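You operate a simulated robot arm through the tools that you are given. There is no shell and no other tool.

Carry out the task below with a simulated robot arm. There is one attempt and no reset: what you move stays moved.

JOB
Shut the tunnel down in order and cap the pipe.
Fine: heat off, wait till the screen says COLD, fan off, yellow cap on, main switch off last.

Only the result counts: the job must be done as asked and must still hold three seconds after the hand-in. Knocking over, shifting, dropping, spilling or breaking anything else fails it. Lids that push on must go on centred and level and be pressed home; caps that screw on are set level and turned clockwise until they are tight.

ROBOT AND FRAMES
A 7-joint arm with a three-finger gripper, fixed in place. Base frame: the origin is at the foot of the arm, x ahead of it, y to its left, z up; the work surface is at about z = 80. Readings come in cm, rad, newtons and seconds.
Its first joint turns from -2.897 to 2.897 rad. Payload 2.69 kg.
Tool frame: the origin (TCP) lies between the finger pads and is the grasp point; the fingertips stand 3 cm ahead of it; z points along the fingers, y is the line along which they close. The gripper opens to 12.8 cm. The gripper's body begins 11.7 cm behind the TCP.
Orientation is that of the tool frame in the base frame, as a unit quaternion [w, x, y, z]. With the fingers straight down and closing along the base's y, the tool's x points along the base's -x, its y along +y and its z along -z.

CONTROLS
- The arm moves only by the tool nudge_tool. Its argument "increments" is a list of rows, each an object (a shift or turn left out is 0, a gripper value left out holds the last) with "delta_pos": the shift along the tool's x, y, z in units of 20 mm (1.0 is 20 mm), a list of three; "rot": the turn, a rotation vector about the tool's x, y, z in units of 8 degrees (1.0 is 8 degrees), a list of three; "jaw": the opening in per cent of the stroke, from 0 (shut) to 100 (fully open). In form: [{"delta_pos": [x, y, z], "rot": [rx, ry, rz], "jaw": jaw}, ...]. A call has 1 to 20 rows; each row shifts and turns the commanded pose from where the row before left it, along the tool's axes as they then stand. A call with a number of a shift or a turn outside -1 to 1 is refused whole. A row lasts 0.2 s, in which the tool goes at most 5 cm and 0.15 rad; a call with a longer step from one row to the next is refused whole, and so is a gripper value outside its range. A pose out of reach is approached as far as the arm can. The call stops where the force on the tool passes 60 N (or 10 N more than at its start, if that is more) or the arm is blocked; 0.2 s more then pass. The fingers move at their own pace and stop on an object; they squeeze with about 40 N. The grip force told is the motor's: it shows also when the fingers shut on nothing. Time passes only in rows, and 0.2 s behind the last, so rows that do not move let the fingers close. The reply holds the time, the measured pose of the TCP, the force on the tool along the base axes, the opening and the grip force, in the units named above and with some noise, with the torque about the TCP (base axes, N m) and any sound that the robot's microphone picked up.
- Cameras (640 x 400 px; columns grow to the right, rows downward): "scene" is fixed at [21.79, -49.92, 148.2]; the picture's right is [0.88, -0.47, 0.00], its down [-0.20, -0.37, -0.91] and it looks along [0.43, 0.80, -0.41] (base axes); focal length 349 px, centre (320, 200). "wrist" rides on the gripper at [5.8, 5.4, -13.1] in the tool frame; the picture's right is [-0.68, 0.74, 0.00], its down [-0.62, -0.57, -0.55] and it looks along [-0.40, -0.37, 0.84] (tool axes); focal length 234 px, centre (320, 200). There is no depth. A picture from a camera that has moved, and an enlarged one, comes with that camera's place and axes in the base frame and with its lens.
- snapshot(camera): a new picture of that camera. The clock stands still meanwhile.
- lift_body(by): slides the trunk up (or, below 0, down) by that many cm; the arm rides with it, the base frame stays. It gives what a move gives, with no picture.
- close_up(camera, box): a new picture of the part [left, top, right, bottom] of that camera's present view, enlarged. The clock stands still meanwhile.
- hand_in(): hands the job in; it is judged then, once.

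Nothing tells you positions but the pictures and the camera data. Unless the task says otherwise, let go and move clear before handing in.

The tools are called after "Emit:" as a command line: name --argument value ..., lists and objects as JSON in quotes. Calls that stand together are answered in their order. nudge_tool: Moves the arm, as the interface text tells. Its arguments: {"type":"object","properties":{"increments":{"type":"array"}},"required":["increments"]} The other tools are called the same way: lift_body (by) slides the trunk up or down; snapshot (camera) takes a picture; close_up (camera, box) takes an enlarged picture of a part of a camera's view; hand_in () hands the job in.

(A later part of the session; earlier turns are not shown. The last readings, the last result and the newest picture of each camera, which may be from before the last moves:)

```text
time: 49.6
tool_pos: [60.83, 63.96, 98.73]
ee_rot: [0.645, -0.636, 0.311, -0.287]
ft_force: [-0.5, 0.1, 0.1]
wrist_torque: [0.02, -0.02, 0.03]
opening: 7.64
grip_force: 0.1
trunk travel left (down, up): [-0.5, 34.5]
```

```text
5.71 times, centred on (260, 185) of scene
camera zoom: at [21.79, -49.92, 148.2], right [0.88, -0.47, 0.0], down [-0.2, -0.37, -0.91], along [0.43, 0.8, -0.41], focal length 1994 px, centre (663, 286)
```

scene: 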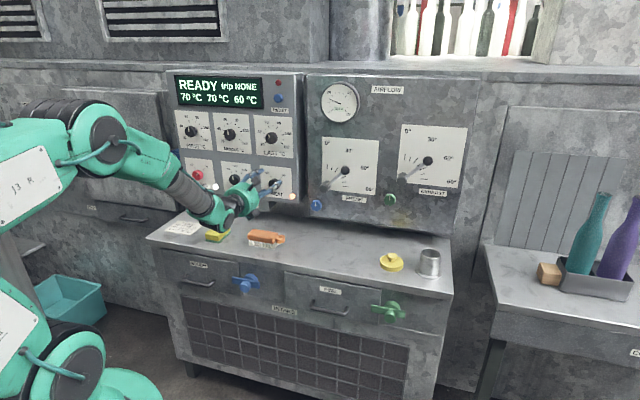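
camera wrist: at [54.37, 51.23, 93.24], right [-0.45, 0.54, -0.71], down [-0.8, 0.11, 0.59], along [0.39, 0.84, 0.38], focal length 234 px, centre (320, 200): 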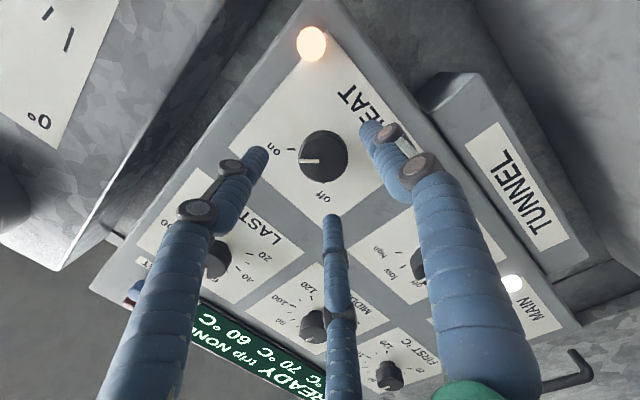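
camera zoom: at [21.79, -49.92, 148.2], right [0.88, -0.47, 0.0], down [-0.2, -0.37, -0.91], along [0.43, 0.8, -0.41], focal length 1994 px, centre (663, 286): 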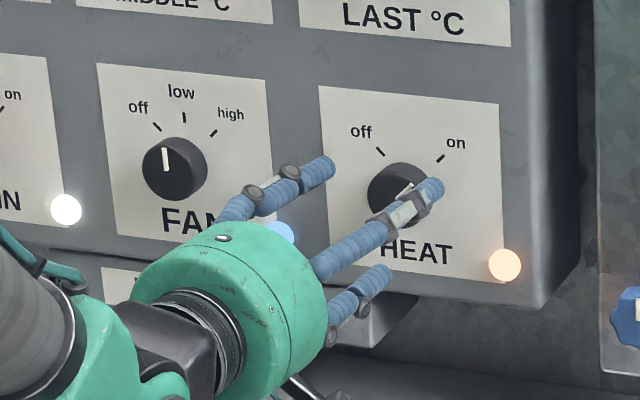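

The axis lines up with the knob to within a few millimetres. I'll advance over the knob, then check the forces.

Emit:
nudge_tool --increments '[{"delta_pos": [0, 0.1, 0.45]}, {"delta_pos": [0, 0, 0.45]}, {"delta_pos": [0, 0, 0.45]}, {"delta_pos": [0, 0, 0.4]}, {"delta_pos": [0, 0, 0]}]'

Emit:
snapshot --camera "wrist"

Emit:
close_up --camera "scene" --box '[230, 150, 310, 210]'

```text
time: 50.8
tool_pos: [62.82, 65.62, 99.05]
ee_rot: [0.645, -0.636, 0.312, -0.288]
ft_force: [-0.1, -0.1, 1.0]
wrist_torque: [-0.04, -0.03, 0.0]
opening: 7.65
grip_force: 0.1
out of reach, approached as far as the arm can: row 3
trunk travel left (down, up): [-0.5, 34.5]
```

```text
taken
camera wrist: at [56.41, 52.92, 93.51], right [-0.45, 0.54, -0.71], down [-0.8, 0.11, 0.59], along [0.39, 0.84, 0.38], focal length 234 px, centre (320, 200)
```

wrist: 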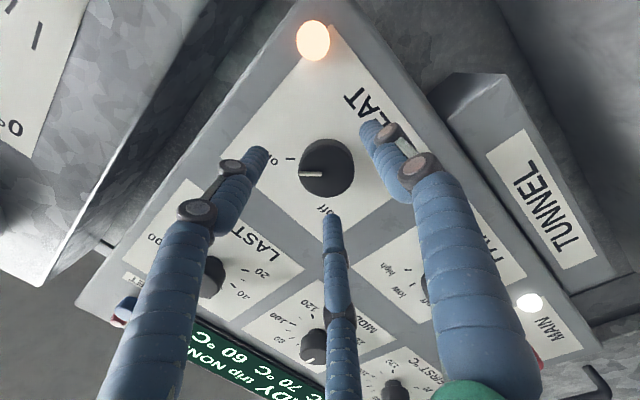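

```text
6.67 times, centred on (270, 180) of scene
camera zoom: at [21.79, -49.92, 148.2], right [0.88, -0.47, 0.0], down [-0.2, -0.37, -0.91], along [0.43, 0.8, -0.41], focal length 2326 px, centre (653, 333)
```

zoom: 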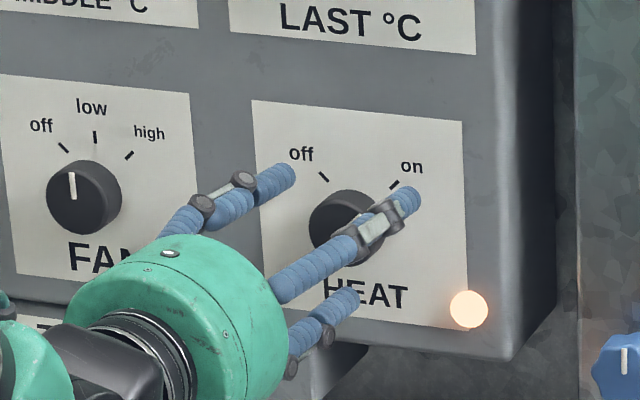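

I'm at D = 90.8, about 1 cm short and slightly high. I'll try a small correction down and forward.

Emit:
nudge_tool --increments '[{"delta_pos": [0, 0.27, 0.1]}, {"delta_pos": [0, 0, 0.2]}, {"delta_pos": [0, 0, 0.2]}, {"delta_pos": [0, 0, 0]}]'

```text
time: 51.8
tool_pos: [63.38, 66.26, 98.41]
ee_rot: [0.644, -0.636, 0.313, -0.289]
ft_force: [-0.1, 0.4, -0.7]
wrist_torque: [-0.01, 0.03, -0.01]
opening: 7.7
grip_force: 0.0
out of reach, approached as far as the arm can: row 1
trunk travel left (down, up): [-0.5, 34.5]
```

The fingers are well placed over the knob with no contact. I'll close on it now.

Emit:
nudge_tool --increments '[{"jaw": 30}, {"jaw": 15}, {"jaw": 15}, {"jaw": 15}]'

Emit:
close_up --camera "scene" --box '[230, 150, 310, 210]'

Emit:
close_up --camera "wrist" --box '[220, 90, 440, 240]'

```text
time: 52.8
tool_pos: [63.27, 66.46, 98.54]
ee_rot: [0.644, -0.637, 0.311, -0.288]
ft_force: [-15.8, 23.2, 1.5]
wrist_torque: [-0.09, 0.04, 1.2]
opening: 4.12
grip_force: 44.9
trunk travel left (down, up): [-0.5, 34.5]
```

```text
6.67 times, centred on (270, 180) of scene
camera zoom: at [21.79, -49.92, 148.2], right [0.88, -0.47, 0.0], down [-0.2, -0.37, -0.91], along [0.43, 0.8, -0.41], focal length 2326 px, centre (653, 333)
```

zoom: 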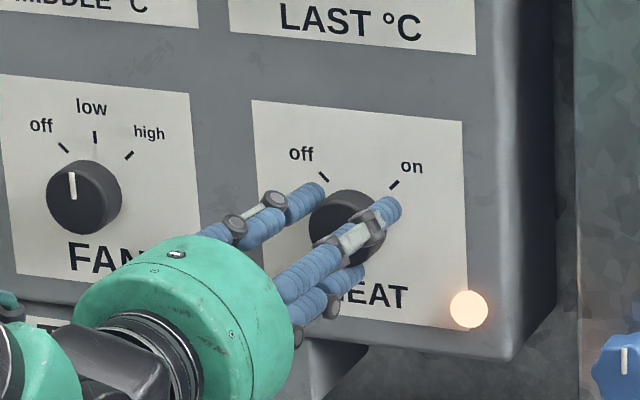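

```text
2.67 times, centred on (330, 165) of wrist
camera zoom: at [56.98, 53.77, 93.04], right [-0.45, 0.54, -0.71], down [-0.8, 0.11, 0.59], along [0.39, 0.84, 0.38], focal length 624 px, centre (293, 293)
```

zoom: 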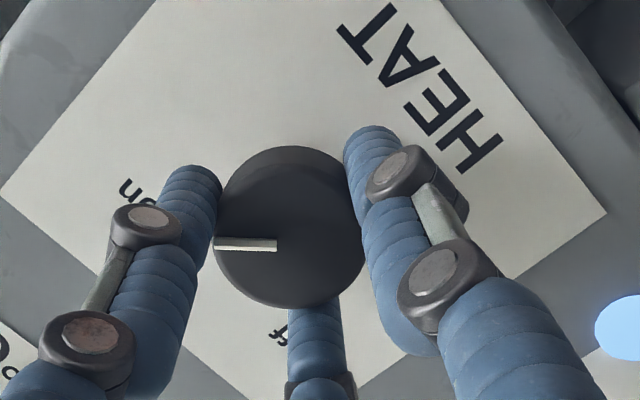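

The knob is gripped at 4.1 cm with some sideways load. I'll relieve that with a small shift to the left and begin turning counter-clockwise.

Emit:
nudge_tool --increments '[{"delta_pos": [-0.12, 0, 0]}, {"rot": [0, 0, 0]}]'

```text
time: 53.4
tool_pos: [63.27, 66.59, 98.51]
ee_rot: [0.644, -0.636, 0.312, -0.288]
ft_force: [-7.6, 13.1, 3.0]
wrist_torque: [-0.14, -0.04, 0.17]
opening: 4.08
grip_force: 44.9
trunk travel left (down, up): [-0.5, 34.5]
```

Emit:
nudge_tool --increments '[{"delta_pos": [-0.1, 0, 0]}, {"rot": [0, 0, -1]}, {"rot": [0, 0, -1]}, {"rot": [0, 0, 0]}]'

Emit:
close_up --camera "wrist" --box '[220, 90, 440, 240]'

```text
time: 54.4
tool_pos: [63.47, 66.56, 98.56]
ee_rot: [-0.598, 0.673, -0.219, 0.375]
ft_force: [10.6, -11.8, 4.6]
wrist_torque: [0.14, -0.1, -0.94]
opening: 4.07
grip_force: 45.2
trunk travel left (down, up): [-0.5, 34.5]
```

```text
2.67 times, centred on (330, 165) of wrist
camera zoom: at [57.81, 52.79, 94.79], right [-0.31, 0.37, -0.88], down [-0.89, 0.21, 0.4], along [0.33, 0.91, 0.26], focal length 624 px, centre (293, 293)
```

zoom: 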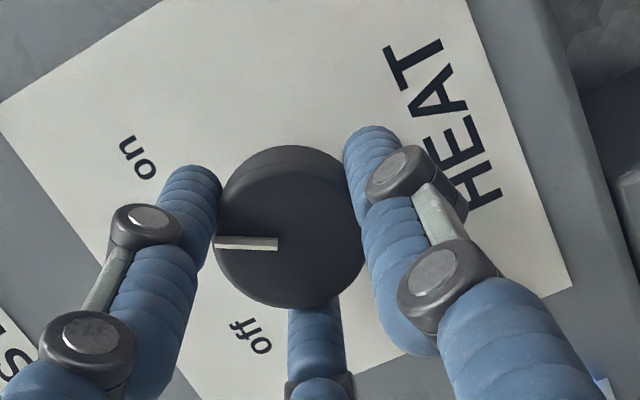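

The knob turns with the gripper. I'll continue counter-clockwise.

Emit:
nudge_tool --increments '[{"delta_pos": [0.06, 0, 0], "rot": [0, 0, -1]}, {"rot": [0, 0, -1]}, {"rot": [0, 0, -1]}, {"rot": [0, 0, -1]}, {"rot": [0, 0, 0]}]'

Emit:
close_up --camera "wrist" --box '[220, 90, 440, 240]'

```text
time: 55.6
tool_pos: [63.39, 66.56, 98.44]
ee_rot: [-0.472, 0.708, -0.025, 0.525]
ft_force: [8.6, -12.2, 3.7]
wrist_torque: [0.09, -0.1, -0.52]
opening: 4.1
grip_force: 44.9
trunk travel left (down, up): [-0.5, 34.5]
```

```text
2.67 times, centred on (330, 165) of wrist
camera zoom: at [58.45, 52.04, 99.08], right [0.04, -0.05, -1.0], down [-0.96, 0.29, -0.05], along [0.29, 0.96, -0.04], focal length 624 px, centre (293, 293)
```

zoom: 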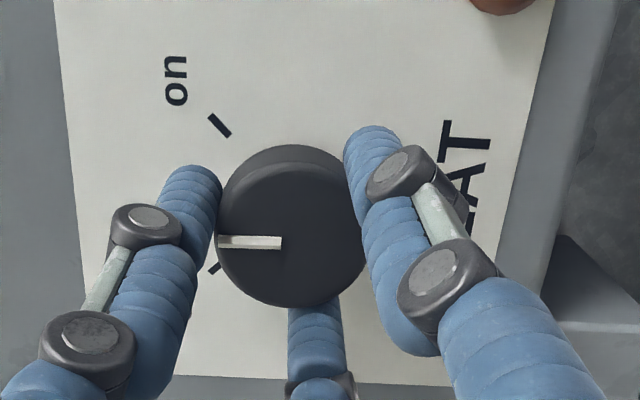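

The pointer has passed halfway and the heat lamp looks dark already. I'll continue to the OFF mark.

Emit:
nudge_tool --increments '[{"rot": [0, 0, -1]}, {"rot": [0, 0, -1]}, {"rot": [0, 0, -1]}, {"rot": [0, 0, -1]}, {"rot": [0, 0, -1]}, {"rot": [0, 0, 0]}]'

Emit:
close_up --camera "wrist" --box '[220, 90, 440, 240]'

Emit:
close_up --camera "scene" --box '[160, 60, 320, 220]'

```text
time: 57.0
tool_pos: [63.3, 66.53, 98.41]
ee_rot: [-0.264, 0.673, 0.219, 0.655]
ft_force: [8.6, -10.5, 4.2]
wrist_torque: [-0.07, -0.02, -0.4]
opening: 4.06
grip_force: 45.0
trunk travel left (down, up): [-0.5, 34.5]
```

```text
2.67 times, centred on (330, 165) of wrist
camera zoom: at [57.07, 53.71, 104.08], right [0.44, -0.53, -0.73], down [-0.81, 0.11, -0.57], along [0.38, 0.84, -0.38], focal length 624 px, centre (293, 293)
```

zoom: 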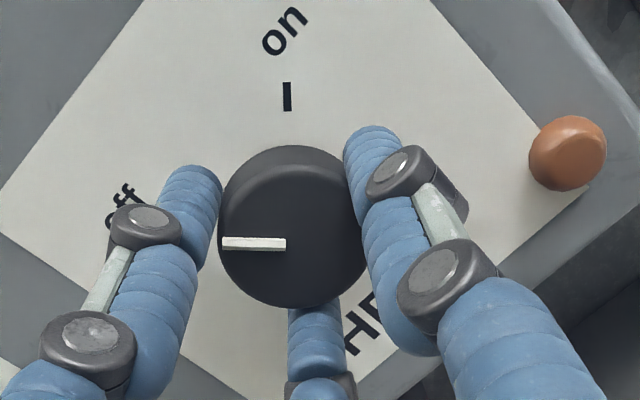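

```text
2.50 times, centred on (240, 140) of scene
camera zoom: at [21.79, -49.92, 148.2], right [0.88, -0.47, 0.0], down [-0.2, -0.37, -0.91], along [0.43, 0.8, -0.41], focal length 872 px, centre (520, 350)
```

zoom: 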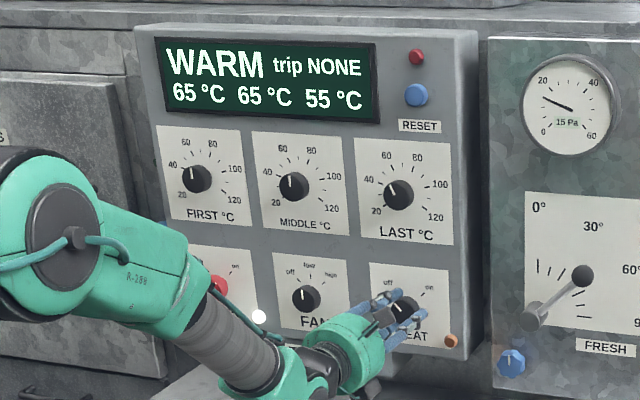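

Heat is off: the lamp is out and the screen says WARM with falling temperatures. I'll release the knob and back straight off.

Emit:
nudge_tool --increments '[{"jaw": 60}, {"jaw": 60}, {"delta_pos": [0, 0, -0.5]}, {"delta_pos": [0, 0, -1]}, {"delta_pos": [0, 0, -1]}, {"delta_pos": [0, 0, 0]}]'

Emit:
close_up --camera "scene" --box '[160, 60, 320, 220]'

```text
time: 58.4
tool_pos: [59.52, 63.3, 98.56]
ee_rot: [-0.263, 0.674, 0.218, 0.655]
ft_force: [-0.3, -0.1, 0.9]
wrist_torque: [0.01, -0.01, 0.03]
opening: 7.68
grip_force: 0.0
trunk travel left (down, up): [-0.5, 34.5]
```

```text
2.50 times, centred on (240, 140) of scene
camera zoom: at [21.79, -49.92, 148.2], right [0.88, -0.47, 0.0], down [-0.2, -0.37, -0.91], along [0.43, 0.8, -0.41], focal length 872 px, centre (520, 350)
```

zoom: 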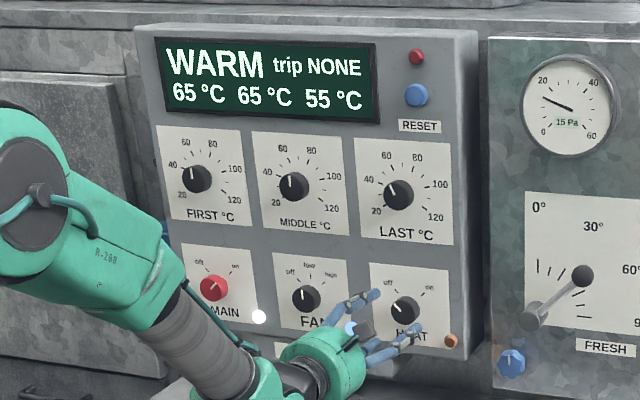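

While it cools I'll move across to stand in front of the FAN knob, keeping clear of the panel.

Emit:
nudge_tool --increments '[{"delta_pos": [0, -1, -0.09]}, {"delta_pos": [0, -1, -0.09]}, {"delta_pos": [0, -1, -0.09]}, {"delta_pos": [0, -1, -0.09]}, {"delta_pos": [0, 0, 0]}]'

```text
time: 59.6
tool_pos: [53.75, 69.05, 98.99]
ee_rot: [-0.266, 0.674, 0.219, 0.654]
ft_force: [-0.2, -0.4, 0.2]
wrist_torque: [-0.01, 0.0, 0.02]
opening: 7.7
grip_force: 0.1
trunk travel left (down, up): [-0.5, 34.5]
```

Emit:
nudge_tool --increments '[{"delta_pos": [-0.1, -1, -0.09]}, {"delta_pos": [-0.1, -1, -0.09]}, {"delta_pos": [0, -1, -0.09]}, {"delta_pos": [0, -1, -0.09]}, {"delta_pos": [0, 0, 0]}]'

Emit:
snapshot --camera "wrist"

Emit:
snapshot --camera "scene"

```text
time: 60.8
tool_pos: [48.04, 74.74, 99.08]
ee_rot: [-0.265, 0.674, 0.219, 0.654]
ft_force: [0.4, 0.8, 0.3]
wrist_torque: [-0.04, -0.01, -0.01]
opening: 7.67
grip_force: 0.0
trunk travel left (down, up): [-0.5, 34.5]
```

```text
taken
camera wrist: at [41.75, 61.88, 104.68], right [0.44, -0.53, -0.73], down [-0.81, 0.11, -0.57], along [0.38, 0.84, -0.38], focal length 234 px, centre (320, 200)
```

wrist: 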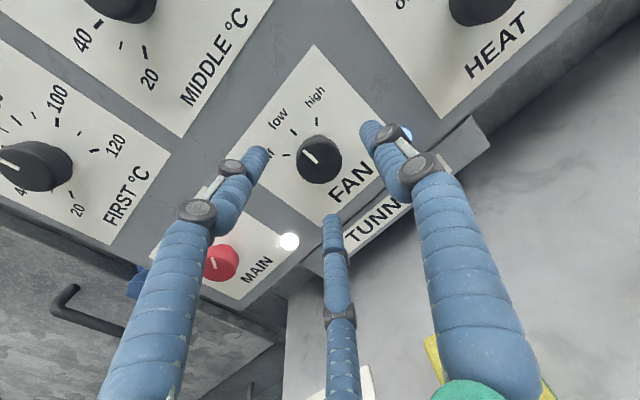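

```text
taken
```

scene: 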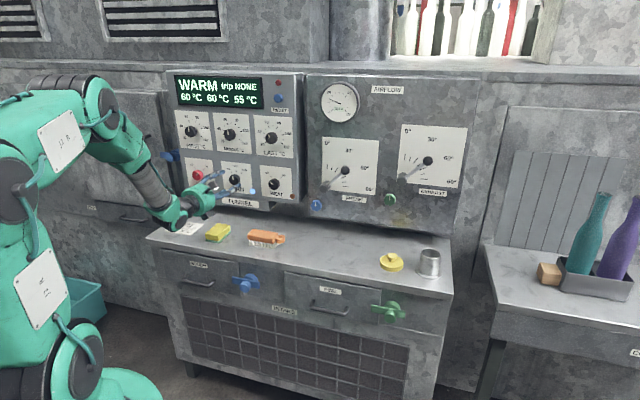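

The screen shows WARM, 60/60/55, and the tool is in front of FAN. I'll square the yaw and roll back clockwise to have range for the FAN turn while it cools.

Emit:
nudge_tool --increments '[{"rot": [0.33, 0, 0]}, {"rot": [0.32, 0, 0]}, {"rot": [0, 0, 1]}, {"rot": [0, 0, 1]}, {"rot": [0, 0, 1]}, {"rot": [0, 0, 1]}, {"rot": [0, 0, 1]}, {"rot": [0, 0, 1]}, {"rot": [0, 0, 0]}]'

Emit:
close_up --camera "wrist" --box '[200, 80, 440, 240]'

Emit:
close_up --camera "scene" --box '[160, 60, 320, 220]'

```text
time: 62.8
tool_pos: [48.08, 74.7, 99.2]
ee_rot: [-0.531, 0.705, -0.043, 0.469]
ft_force: [0.5, 0.1, 0.0]
wrist_torque: [0.01, 0.01, 0.01]
opening: 7.66
grip_force: 0.1
trunk travel left (down, up): [-0.5, 34.5]
```

```text
2.50 times, centred on (320, 160) of wrist
camera zoom: at [44.54, 59.81, 98.6], right [-0.06, 0.06, -1.0], down [-0.98, 0.2, 0.07], along [0.2, 0.98, 0.05], focal length 585 px, centre (320, 300)
```

zoom: 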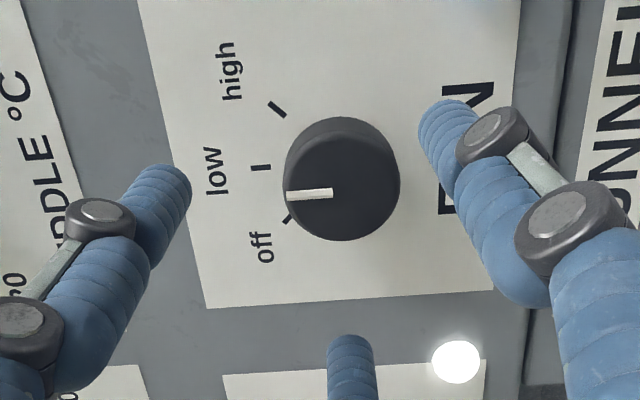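

```text
2.50 times, centred on (240, 140) of scene
camera zoom: at [21.79, -49.92, 148.2], right [0.88, -0.47, 0.0], down [-0.2, -0.37, -0.91], along [0.43, 0.8, -0.41], focal length 872 px, centre (520, 350)
```

zoom: 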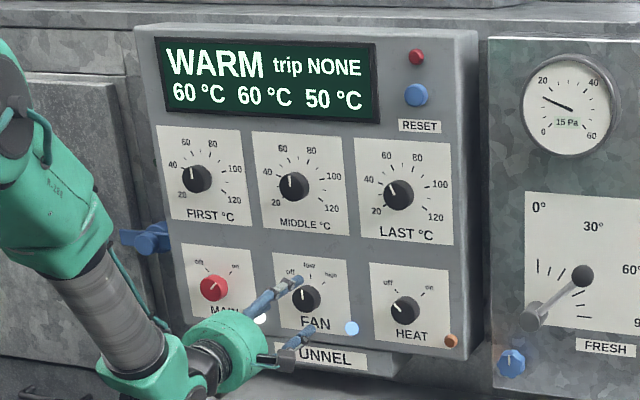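

The tool is square to the panel and aligned with FAN. I'll move in over the knob with the jaws open, then wait for COLD before touching it.

Emit:
nudge_tool --increments '[{"delta_pos": [-0.19, 0.17, 0]}, {"delta_pos": [0, 0, 0.6]}, {"delta_pos": [0, 0, 0.6]}, {"delta_pos": [0, 0, 0.6]}, {"delta_pos": [0, 0, 0.6]}, {"delta_pos": [0, 0, 0]}]'

Emit:
close_up --camera "wrist" --box '[200, 80, 440, 240]'

```text
time: 64.2
tool_pos: [51.52, 78.05, 98.66]
ee_rot: [-0.531, 0.705, -0.042, 0.468]
ft_force: [-0.6, -0.7, -0.8]
wrist_torque: [0.01, 0.01, -0.01]
opening: 7.69
grip_force: 0.0
trunk travel left (down, up): [-0.5, 34.5]
```

```text
2.50 times, centred on (320, 160) of wrist
camera zoom: at [47.91, 63.31, 98.11], right [-0.05, 0.06, -1.0], down [-0.98, 0.2, 0.07], along [0.2, 0.98, 0.05], focal length 585 px, centre (320, 300)
```

zoom: 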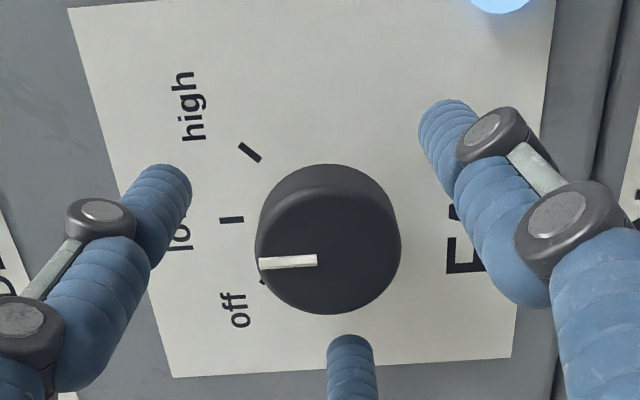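

The fingers surround the FAN knob without touching. I'll centre a little better and wait while watching the screen.

Emit:
nudge_tool --increments '[{"delta_pos": [-0.06, 0.08, 0]}, {}, {}, {}, {}, {}, {}, {}, {}, {}, {}, {}, {}, {}, {}, {}, {}, {}, {}, {}]'

Emit:
close_up --camera "scene" --box '[160, 60, 320, 160]'

```text
time: 68.4
tool_pos: [51.42, 78.17, 98.53]
ee_rot: [-0.531, 0.705, -0.042, 0.469]
ft_force: [-0.4, 0.5, -0.1]
wrist_torque: [-0.02, -0.05, -0.01]
opening: 7.69
grip_force: 0.0
trunk travel left (down, up): [-0.5, 34.5]
```

```text
4.00 times, centred on (240, 110) of scene
camera zoom: at [21.79, -49.92, 148.2], right [0.88, -0.47, 0.0], down [-0.2, -0.37, -0.91], along [0.43, 0.8, -0.41], focal length 1396 px, centre (640, 560)
```

zoom: 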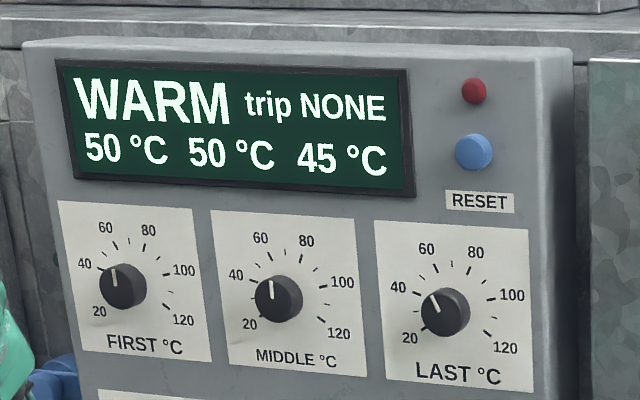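

It reads WARM, 50/50/45. I'll keep waiting.

Emit:
nudge_tool --increments '[{}, {}, {}, {}, {}, {}, {}, {}, {}, {}, {}, {}, {}, {}, {}, {}, {}, {}, {}, {}]'

Emit:
nudge_tool --increments '[{}, {}, {}, {}, {}, {}, {}, {}, {}, {}, {}, {}, {}, {}, {}, {}, {}, {}, {}, {}]'

Emit:
close_up --camera "scene" --box '[160, 60, 320, 160]'

```text
time: 72.6
tool_pos: [51.51, 78.13, 98.44]
ee_rot: [-0.531, 0.704, -0.043, 0.469]
ft_force: [0.8, 0.2, 0.2]
wrist_torque: [-0.01, 0.01, 0.0]
opening: 7.67
grip_force: 0.0
trunk travel left (down, up): [-0.5, 34.5]
```

```text
time: 76.8
tool_pos: [51.47, 78.27, 98.56]
ee_rot: [-0.53, 0.705, -0.043, 0.469]
ft_force: [1.2, 0.3, 0.0]
wrist_torque: [-0.02, -0.01, 0.02]
opening: 7.68
grip_force: 0.0
trunk travel left (down, up): [-0.5, 34.5]
```

```text
4.00 times, centred on (240, 110) of scene
camera zoom: at [21.79, -49.92, 148.2], right [0.88, -0.47, 0.0], down [-0.2, -0.37, -0.91], along [0.43, 0.8, -0.41], focal length 1396 px, centre (640, 560)
```

zoom: 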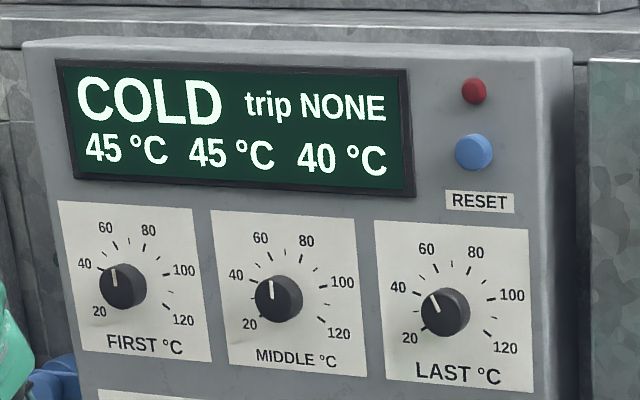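

The screen says COLD. I'll wait a little longer for margin, then grip the FAN knob.

Emit:
nudge_tool --increments '[{}, {}, {}, {}, {}, {}, {}, {}, {}, {}, {}, {}, {}, {}, {}, {}, {}, {}, {}, {}]'

Emit:
nudge_tool --increments '[{"jaw": 30}, {"jaw": 15}, {"jaw": 15}, {"jaw": 15}]'

Emit:
close_up --camera "wrist" --box '[200, 80, 440, 240]'

Emit:
close_up --camera "scene" --box '[160, 60, 320, 160]'

```text
time: 81.0
tool_pos: [51.53, 78.16, 98.59]
ee_rot: [-0.53, 0.705, -0.043, 0.469]
ft_force: [-0.6, -0.1, 0.5]
wrist_torque: [0.05, -0.03, 0.02]
opening: 7.69
grip_force: 0.2
trunk travel left (down, up): [-0.5, 34.5]
```

```text
time: 82.0
tool_pos: [51.47, 78.28, 98.42]
ee_rot: [-0.531, 0.705, -0.041, 0.469]
ft_force: [-8.2, 10.1, -0.9]
wrist_torque: [-0.03, 0.07, 0.56]
opening: 4.09
grip_force: 45.2
trunk travel left (down, up): [-0.5, 34.5]
```

```text
2.50 times, centred on (320, 160) of wrist
camera zoom: at [47.84, 63.38, 97.89], right [-0.05, 0.06, -1.0], down [-0.98, 0.2, 0.06], along [0.2, 0.98, 0.05], focal length 585 px, centre (320, 300)
```

zoom: 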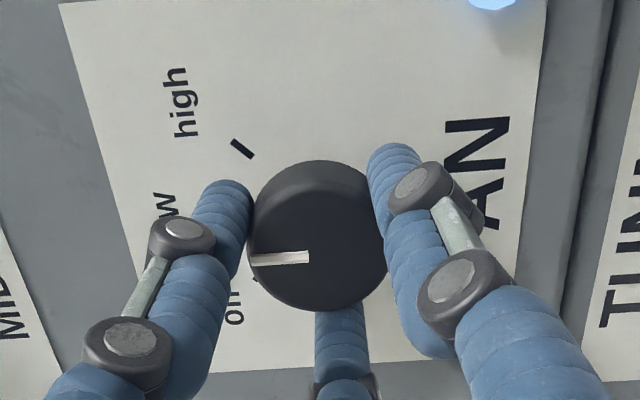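

```text
4.00 times, centred on (240, 110) of scene
camera zoom: at [21.79, -49.92, 148.2], right [0.88, -0.47, 0.0], down [-0.2, -0.37, -0.91], along [0.43, 0.8, -0.41], focal length 1396 px, centre (640, 560)
```

zoom: 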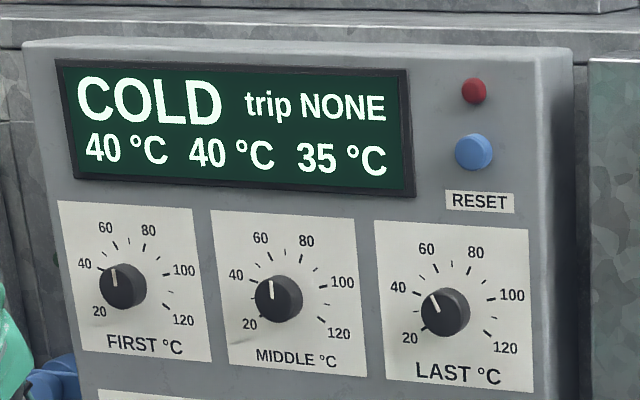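

The screen still reads COLD at 40/40/35 and FAN is gripped. I'll turn it counter-clockwise toward OFF.

Emit:
nudge_tool --increments '[{"rot": [0, 0, -1]}, {"rot": [0, 0, -1]}, {"rot": [0, 0, -1]}, {"rot": [0, 0, -1]}, {"rot": [0, 0, -1]}, {"rot": [0, 0, 0]}]'

Emit:
close_up --camera "wrist" --box '[200, 80, 440, 240]'

Emit:
close_up --camera "scene" --box '[160, 60, 320, 220]'

```text
time: 83.4
tool_pos: [51.42, 78.14, 98.45]
ee_rot: [-0.338, 0.677, 0.202, 0.622]
ft_force: [-14.3, 9.3, -2.5]
wrist_torque: [-0.02, -0.06, 0.53]
opening: 4.08
grip_force: 44.9
trunk travel left (down, up): [-0.5, 34.5]
```

```text
2.50 times, centred on (320, 160) of wrist
camera zoom: at [46.78, 64.4, 103.13], right [0.41, -0.41, -0.81], down [-0.87, 0.09, -0.49], along [0.27, 0.91, -0.32], focal length 585 px, centre (320, 300)
```

zoom: 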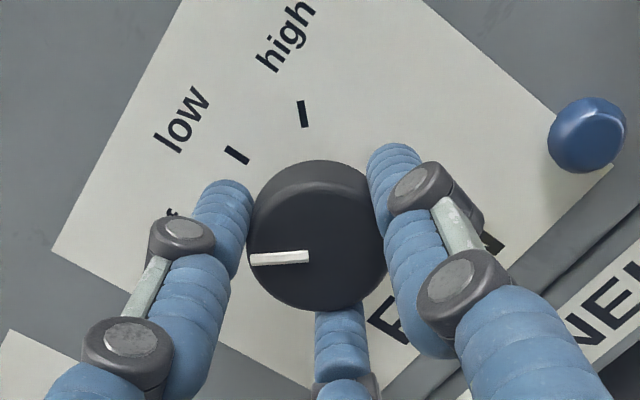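

```text
2.50 times, centred on (240, 140) of scene
camera zoom: at [21.79, -49.92, 148.2], right [0.88, -0.47, 0.0], down [-0.2, -0.37, -0.91], along [0.43, 0.8, -0.41], focal length 872 px, centre (520, 350)
```

zoom: 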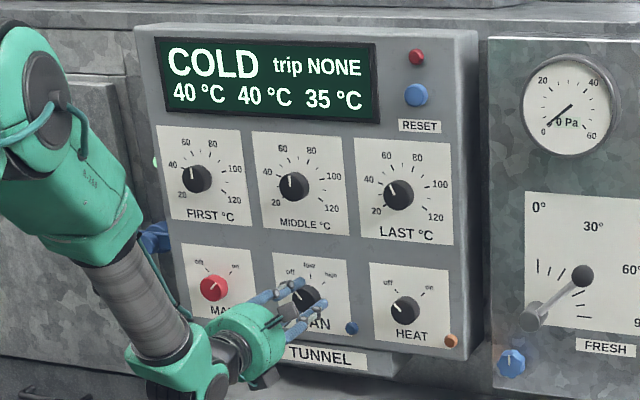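

The fan lamp is out and pressure reads 0 Pa. I'll finish the last few degrees to the OFF mark, release and back off. MAIN stays on until the cap is fitted.

Emit:
nudge_tool --increments '[{"rot": [0, 0, -0.5]}, {"rot": [0, 0, 0]}, {"jaw": 60}, {"jaw": 60}, {"delta_pos": [0, 0, -0.5]}, {"delta_pos": [0, 0, -1]}, {"delta_pos": [0, 0, -1]}, {"delta_pos": [0, 0, -1]}, {"delta_pos": [0, 0, 0]}]'

Emit:
close_up --camera "scene" --box '[160, 60, 320, 220]'

```text
time: 85.4
tool_pos: [46.63, 73.21, 98.72]
ee_rot: [-0.317, 0.67, 0.224, 0.634]
ft_force: [1.2, -0.6, 0.2]
wrist_torque: [0.01, 0.0, 0.02]
opening: 7.66
grip_force: 0.1
trunk travel left (down, up): [-0.5, 34.5]
```

```text
2.50 times, centred on (240, 140) of scene
camera zoom: at [21.79, -49.92, 148.2], right [0.88, -0.47, 0.0], down [-0.2, -0.37, -0.91], along [0.43, 0.8, -0.41], focal length 872 px, centre (520, 350)
```

zoom: 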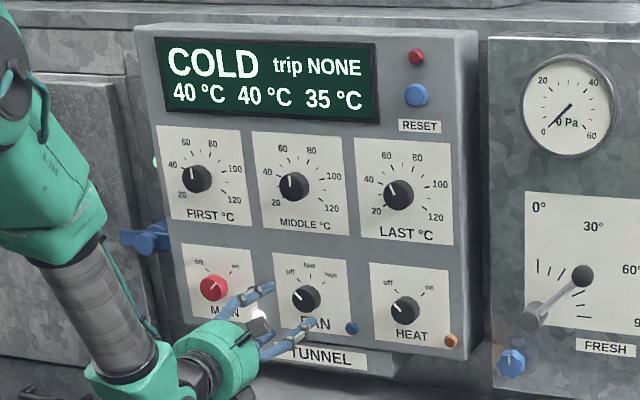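

HEAT and FAN both point to OFF and the screen reads COLD. Next is the cap. I'll back away from the panel, rise, and unwind the wrist along the same path I came in by.

Emit:
nudge_tool --increments '[{"delta_pos": [0, 0, -1]}, {"delta_pos": [0.5, 0, -1]}, {"delta_pos": [1, 0, 0]}, {"delta_pos": [1, 0, 0]}, {"rot": [0, 0, 1]}, {"rot": [0, 0, 1]}, {"rot": [0, 0, 1]}, {"rot": [0, 0, 1]}, {"rot": [0, 0, 0]}]'

```text
time: 87.4
tool_pos: [44.17, 69.93, 103.53]
ee_rot: [-0.479, 0.705, 0.031, 0.521]
ft_force: [0.2, 0.0, -0.2]
wrist_torque: [0.02, -0.03, 0.01]
opening: 7.67
grip_force: 0.0
trunk travel left (down, up): [-0.5, 34.5]
```

Emit:
nudge_tool --increments '[{"rot": [0, 0, 1]}, {"rot": [0, 0, 1]}, {"rot": [0, 0, 1]}, {"rot": [0, 0, 1]}, {"rot": [0, 0, 1]}, {"rot": [0, 0, 1]}, {"rot": [0, 0, 0]}]'

```text
time: 89.0
tool_pos: [44.06, 69.88, 103.49]
ee_rot: [-0.65, 0.657, -0.259, 0.281]
ft_force: [0.0, -0.3, -0.9]
wrist_torque: [0.03, -0.03, 0.02]
opening: 7.7
grip_force: 0.0
trunk travel left (down, up): [-0.5, 34.5]
```

Reversing the path: first tilt the tool 30° to the right, then swing about the panel axis back to a downward slope.

Emit:
nudge_tool --increments '[{"rot": [0, 0.94, 0]}, {"rot": [0, 0.94, 0]}, {"rot": [0, 0.94, 0]}, {"rot": [0, 0.93, 0]}, {"rot": [-0.5, 0, 0.866]}, {"rot": [-0.5, 0, 0.866]}, {"rot": [-0.5, 0, 0.866]}, {"rot": [-0.5, 0, 0.866]}, {"rot": [0, 0, 0]}]'

```text
time: 91.0
tool_pos: [44.18, 69.85, 103.39]
ee_rot: [0.567, -0.518, 0.596, -0.233]
ft_force: [0.4, -0.7, 0.4]
wrist_torque: [0.0, 0.03, 0.03]
opening: 7.69
grip_force: 0.1
trunk travel left (down, up): [-0.5, 34.5]
```

Emit:
nudge_tool --increments '[{"rot": [-0.5, 0, 0.866]}, {"rot": [-0.5, 0, 0.866]}, {"rot": [-0.5, 0, 0.866]}, {"rot": [-0.5, 0, 0.866]}, {"rot": [-0.5, 0, 0.866]}, {"rot": [-0.5, 0, 0.866]}, {"rot": [-0.5, 0, 0.866]}, {"rot": [0, 0, 0]}]'

```text
time: 92.8
tool_pos: [44.16, 69.84, 103.51]
ee_rot: [0.475, -0.346, 0.792, 0.165]
ft_force: [0.2, -1.3, 0.0]
wrist_torque: [-0.01, 0.02, 0.02]
opening: 7.69
grip_force: 0.1
trunk travel left (down, up): [-0.5, 34.5]
```

Now I pitch the tool straight down at this safe height.

Emit:
nudge_tool --increments '[{"rot": [0, 1, 0]}, {"rot": [0, 1, 0]}, {"rot": [0, 1, 0]}, {"rot": [0, 1, 0]}, {"rot": [0, 1, 0]}, {"rot": [0, 1, 0]}, {"rot": [0, 1, 0]}, {"rot": [0, 0.5, 0]}, {"rot": [0, 0, 0]}]'

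Emit:
snapshot --camera "scene"

Emit:
close_up --camera "scene" --box '[375, 235, 455, 285]'

```text
time: 94.8
tool_pos: [44.16, 69.86, 103.58]
ee_rot: [0.014, -0.383, 0.923, -0.032]
ft_force: [0.8, -0.2, 0.3]
wrist_torque: [-0.04, 0.0, 0.0]
opening: 7.67
grip_force: 0.1
trunk travel left (down, up): [-0.5, 34.5]
```

```text
taken
```

scene: 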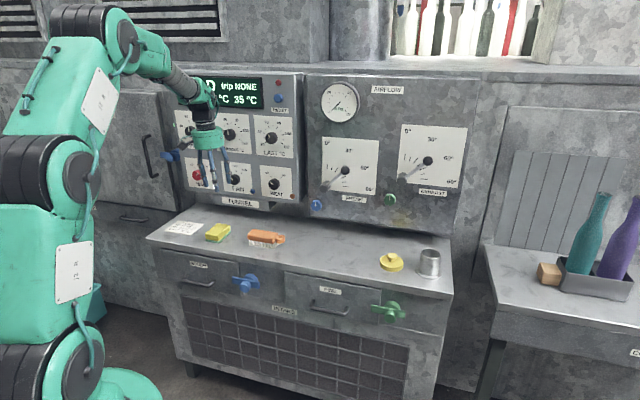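

```text
8.00 times, centred on (415, 260) of scene
camera zoom: at [21.79, -49.92, 148.2], right [0.88, -0.47, 0.0], down [-0.2, -0.37, -0.91], along [0.43, 0.8, -0.41], focal length 2791 px, centre (-440, -280)
```

zoom: 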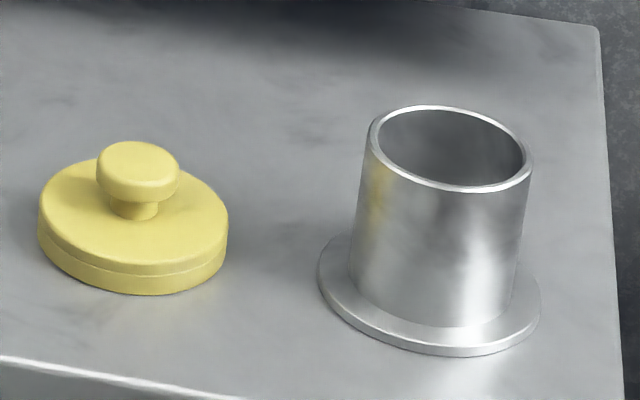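

The tool is pointing down again. From the pictures the cap is at about (88.9, 24.6) and the pipe at about (96.9, 15.7), with its rim near z = 87. I'll move further from the panel and turn the tool to its original yaw.

Emit:
nudge_tool --increments '[{"delta_pos": [1, 0, 0]}, {"delta_pos": [1, 0, 0]}, {"delta_pos": [1, 0, 0]}, {"delta_pos": [1, 0, 0]}, {"rot": [-0.08, 0.035, 0.94]}, {"rot": [-0.08, 0.035, 0.94]}, {"rot": [-0.08, 0.035, 0.94]}, {"rot": [-0.08, 0.035, 0.94]}, {"rot": [-0.08, 0.035, 0.94]}, {"rot": [-0.08, 0.035, 0.94]}, {"rot": [0, 0, 0]}]'

```text
time: 97.2
tool_pos: [38.53, 64.16, 103.46]
ee_rot: [0.0, 0.001, 1.0, 0.001]
ft_force: [-0.4, -0.5, 0.5]
wrist_torque: [0.01, -0.01, 0.01]
opening: 7.69
grip_force: 0.0
trunk travel left (down, up): [-0.5, 34.5]
```

Orientation is exact. I'll travel parallel to the bench toward the cap, keeping clear of the damper levers.

Emit:
nudge_tool --increments '[{"delta_pos": [-1, -1, 0]}, {"delta_pos": [-1, -1, 0]}, {"delta_pos": [-1, -1, 0]}, {"delta_pos": [-1, -1, 0]}, {"delta_pos": [-1, -1, 0]}, {"delta_pos": [-1, -1, 0]}, {"delta_pos": [-1, -1, 0]}, {"delta_pos": [-1, -1, 0]}, {"delta_pos": [-1, -1, 0]}, {"delta_pos": [-1, -1, 0]}, {"delta_pos": [-1, -1, 0]}, {"delta_pos": [0, 0, 0]}]'

```text
time: 99.8
tool_pos: [60.65, 42.14, 103.35]
ee_rot: [0.001, 0.0, 1.0, 0.001]
ft_force: [0.0, 0.3, 0.1]
wrist_torque: [0.04, 0.0, -0.01]
opening: 7.65
grip_force: 0.0
trunk travel left (down, up): [-0.5, 34.5]
```

Emit:
nudge_tool --increments '[{"delta_pos": [-1, -1, 0]}, {"delta_pos": [-1, -1, 0]}, {"delta_pos": [-1, -1, 0]}, {"delta_pos": [-1, -1, 0]}, {"delta_pos": [-1, -1, 0]}, {"delta_pos": [-1, -1, 0]}, {"delta_pos": [-1, -1, 0]}, {"delta_pos": [-1, -1, 0]}, {"delta_pos": [-1, -0.6, 0]}, {"delta_pos": [0, 0, 0]}]'

Emit:
snapshot --camera "wrist"

Emit:
snapshot --camera "scene"

```text
time: 102.0
tool_pos: [78.5, 25.01, 103.23]
ee_rot: [0.0, 0.0, 1.0, 0.001]
ft_force: [-0.1, -0.3, -0.7]
wrist_torque: [0.02, 0.0, 0.0]
opening: 7.7
grip_force: 0.1
trunk travel left (down, up): [-0.5, 34.5]
```

```text
taken
camera wrist: at [72.77, 30.29, 116.48], right [0.68, 0.74, 0.0], down [0.62, -0.57, 0.55], along [0.4, -0.37, -0.84], focal length 234 px, centre (320, 200)
```

wrist: 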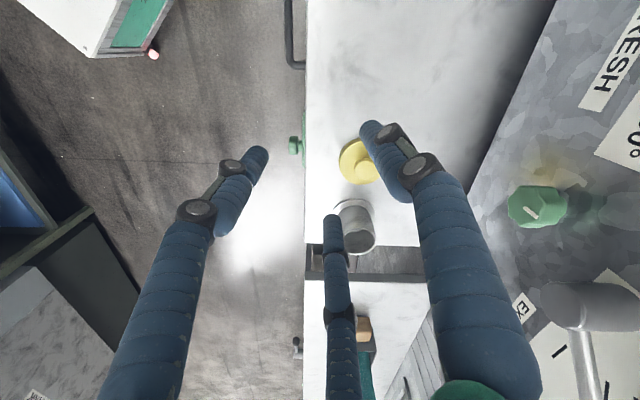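

```text
taken
```

scene: 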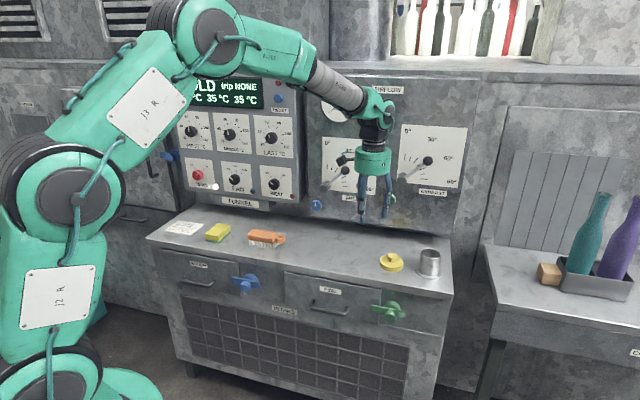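

The cap and the pipe are in the wrist view. I'll enlarge that to refine both positions.

Emit:
close_up --camera "wrist" --box '[300, 110, 440, 260]'

Emit:
close_up --camera "scene" --box '[375, 235, 455, 285]'

```text
2.67 times, centred on (370, 185) of wrist
camera zoom: at [72.77, 30.29, 116.48], right [0.68, 0.74, 0.0], down [0.62, -0.57, 0.55], along [0.4, -0.37, -0.84], focal length 624 px, centre (187, 240)
```

zoom: 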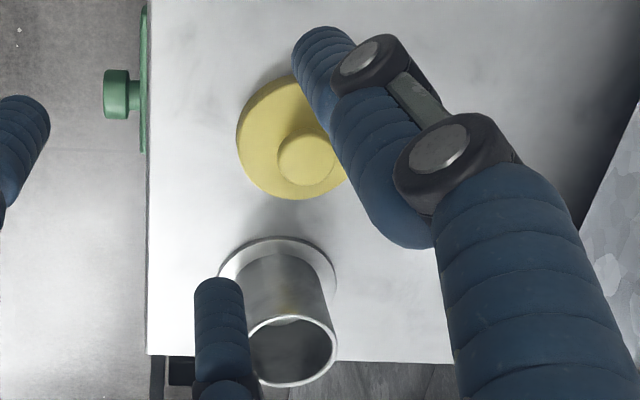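

```text
8.00 times, centred on (415, 260) of scene
camera zoom: at [21.79, -49.92, 148.2], right [0.88, -0.47, 0.0], down [-0.2, -0.37, -0.91], along [0.43, 0.8, -0.41], focal length 2791 px, centre (-440, -280)
```

zoom: 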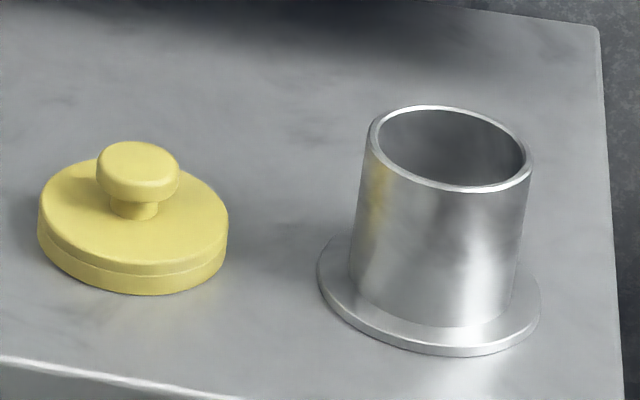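

The estimates agree to within a centimetre. Before grasping I'll test that the arm can reach over the pipe with the tool straight down.

Emit:
nudge_tool --increments '[{"delta_pos": [-1, -0.5, 0]}, {"delta_pos": [-1, -0.5, 0]}, {"delta_pos": [-1, -0.5, 0]}, {"delta_pos": [-1, -0.5, 0]}, {"delta_pos": [-1, -0.5, 0]}, {"delta_pos": [-1, -0.5, 0]}, {"delta_pos": [-1, -0.5, 0]}, {"delta_pos": [-1, -0.5, 0]}, {"delta_pos": [-1, -0.4, 0]}, {"delta_pos": [0, 0, 0]}]'

Emit:
snapshot --camera "wrist"

```text
time: 104.2
tool_pos: [96.55, 16.17, 103.29]
ee_rot: [0.0, 0.0, 1.0, 0.001]
ft_force: [0.0, 0.7, -0.9]
wrist_torque: [0.0, 0.02, 0.06]
opening: 7.66
grip_force: 0.0
trunk travel left (down, up): [-0.5, 34.5]
```

```text
taken
camera wrist: at [90.76, 21.54, 116.48], right [0.68, 0.74, 0.0], down [0.62, -0.57, 0.55], along [0.4, -0.37, -0.84], focal length 234 px, centre (320, 200)
```

wrist: 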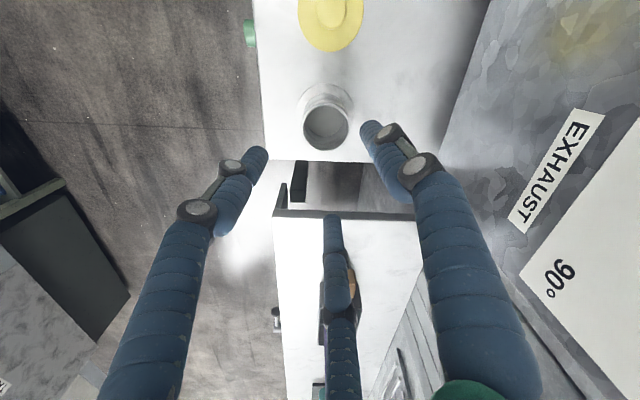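

The arm reaches over the pipe easily. I'll measure the pipe from here.

Emit:
close_up --camera "wrist" --box '[280, 60, 380, 180]'

```text
3.33 times, centred on (330, 120) of wrist
camera zoom: at [90.76, 21.54, 116.48], right [0.68, 0.74, 0.0], down [0.62, -0.57, 0.55], along [0.4, -0.37, -0.84], focal length 781 px, centre (287, 467)
```

zoom: 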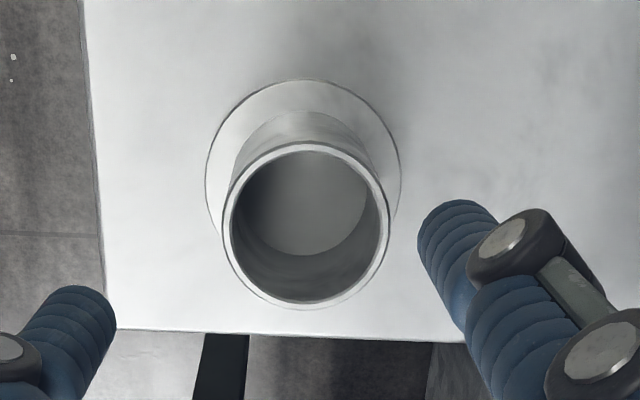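

Triangulation puts the pipe axis at about (97.45, 16.4) with the rim near z = 86.6. I'll descend partway directly over it to verify both the reach and the alignment.

Emit:
nudge_tool --increments '[{"delta_pos": [-0.45, 0.1, 0]}, {"delta_pos": [0, 0, 1]}, {"delta_pos": [0, 0, 1]}, {"delta_pos": [0, 0, 1]}, {"delta_pos": [0, 0, 1]}, {"delta_pos": [0, 0, 0]}]'

Emit:
close_up --camera "wrist" --box '[240, 80, 400, 200]'

Emit:
close_up --camera "scene" --box '[360, 190, 480, 290]'

```text
time: 105.6
tool_pos: [97.49, 16.37, 95.33]
ee_rot: [0.0, 0.001, 1.0, 0.001]
ft_force: [0.4, 0.3, 0.0]
wrist_torque: [-0.02, 0.01, 0.0]
opening: 7.66
grip_force: 0.1
trunk travel left (down, up): [-0.5, 34.5]
```

```text
3.33 times, centred on (320, 140) of wrist
camera zoom: at [91.64, 21.74, 108.4], right [0.68, 0.74, 0.0], down [0.62, -0.57, 0.55], along [0.4, -0.37, -0.84], focal length 781 px, centre (320, 400)
```

zoom: 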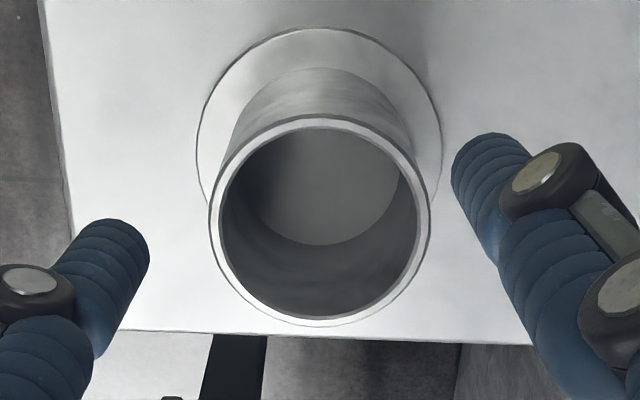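

```text
4.00 times, centred on (420, 240) of scene
camera zoom: at [21.79, -49.92, 148.2], right [0.88, -0.47, 0.0], down [-0.2, -0.37, -0.91], along [0.43, 0.8, -0.41], focal length 1396 px, centre (-80, 40)
```

zoom: 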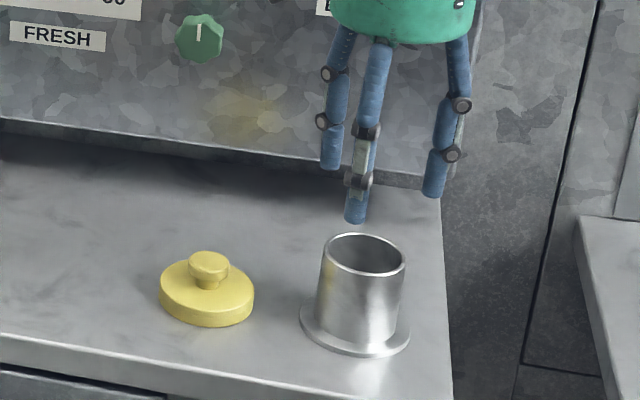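

The pipe is centred under the tool to within about 2 mm: refined axis (97.6, 16.2), rim z ≈ 86.6, diameter about 6.4 cm. Now I'll go over the cap.

Emit:
nudge_tool --increments '[{"delta_pos": [0.855, 0.835, 0]}, {"delta_pos": [0.855, 0.835, 0]}, {"delta_pos": [0.855, 0.835, 0]}, {"delta_pos": [0.855, 0.835, 0]}, {"delta_pos": [0.855, 0.835, 0]}, {"delta_pos": [0, 0, 0]}]'

Emit:
close_up --camera "wrist" --box '[240, 80, 400, 200]'

```text
time: 107.0
tool_pos: [88.82, 24.72, 95.4]
ee_rot: [0.0, 0.0, 1.0, 0.001]
ft_force: [-0.5, -0.2, 0.8]
wrist_torque: [-0.02, 0.0, -0.02]
opening: 7.7
grip_force: 0.1
trunk travel left (down, up): [-0.5, 34.5]
```

```text
3.33 times, centred on (320, 140) of wrist
camera zoom: at [83.04, 30.09, 108.52], right [0.68, 0.74, 0.0], down [0.62, -0.57, 0.55], along [0.4, -0.37, -0.84], focal length 781 px, centre (320, 400)
```

zoom: 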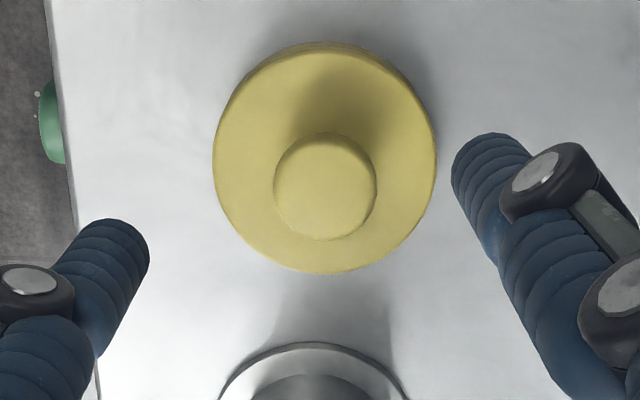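

The cap's handle is within 2–3 mm of the tool axis. I'll centre on it and descend in stages.

Emit:
nudge_tool --increments '[{"delta_pos": [-0.1, 0.01, 0], "jaw": 48}, {"delta_pos": [0, 0, 1]}, {"delta_pos": [0, 0, 1]}, {"delta_pos": [0, 0, 1]}, {"delta_pos": [0, 0, 1]}, {"delta_pos": [0, 0, 0]}]'

Emit:
close_up --camera "wrist" --box '[240, 80, 400, 240]'

Emit:
close_up --camera "scene" --box '[360, 220, 450, 290]'

```text
time: 108.4
tool_pos: [89.05, 24.7, 87.28]
ee_rot: [0.0, 0.0, 1.0, 0.001]
ft_force: [1.0, -0.5, 0.0]
wrist_torque: [0.0, 0.02, 0.02]
opening: 6.16
grip_force: 0.0
trunk travel left (down, up): [-0.5, 34.5]
```

```text
2.50 times, centred on (320, 160) of wrist
camera zoom: at [83.33, 30.1, 100.44], right [0.68, 0.74, 0.0], down [0.62, -0.57, 0.55], along [0.4, -0.37, -0.84], focal length 585 px, centre (320, 300)
```

zoom: 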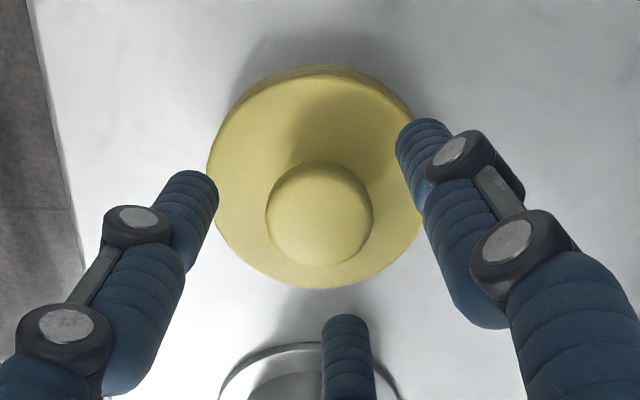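

```text
5.71 times, centred on (405, 255) of scene
camera zoom: at [21.79, -49.92, 148.2], right [0.88, -0.47, 0.0], down [-0.2, -0.37, -0.91], along [0.43, 0.8, -0.41], focal length 1994 px, centre (-166, -114)
```

zoom: 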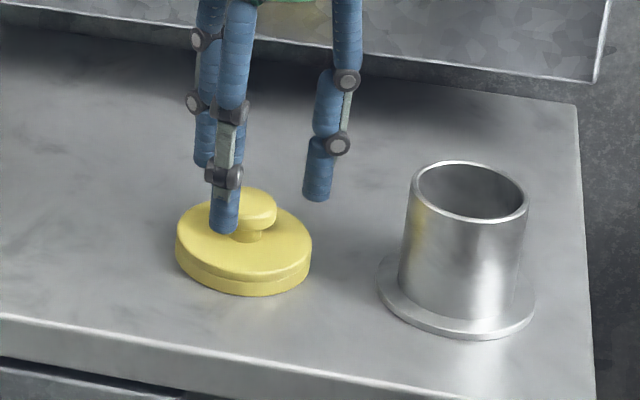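

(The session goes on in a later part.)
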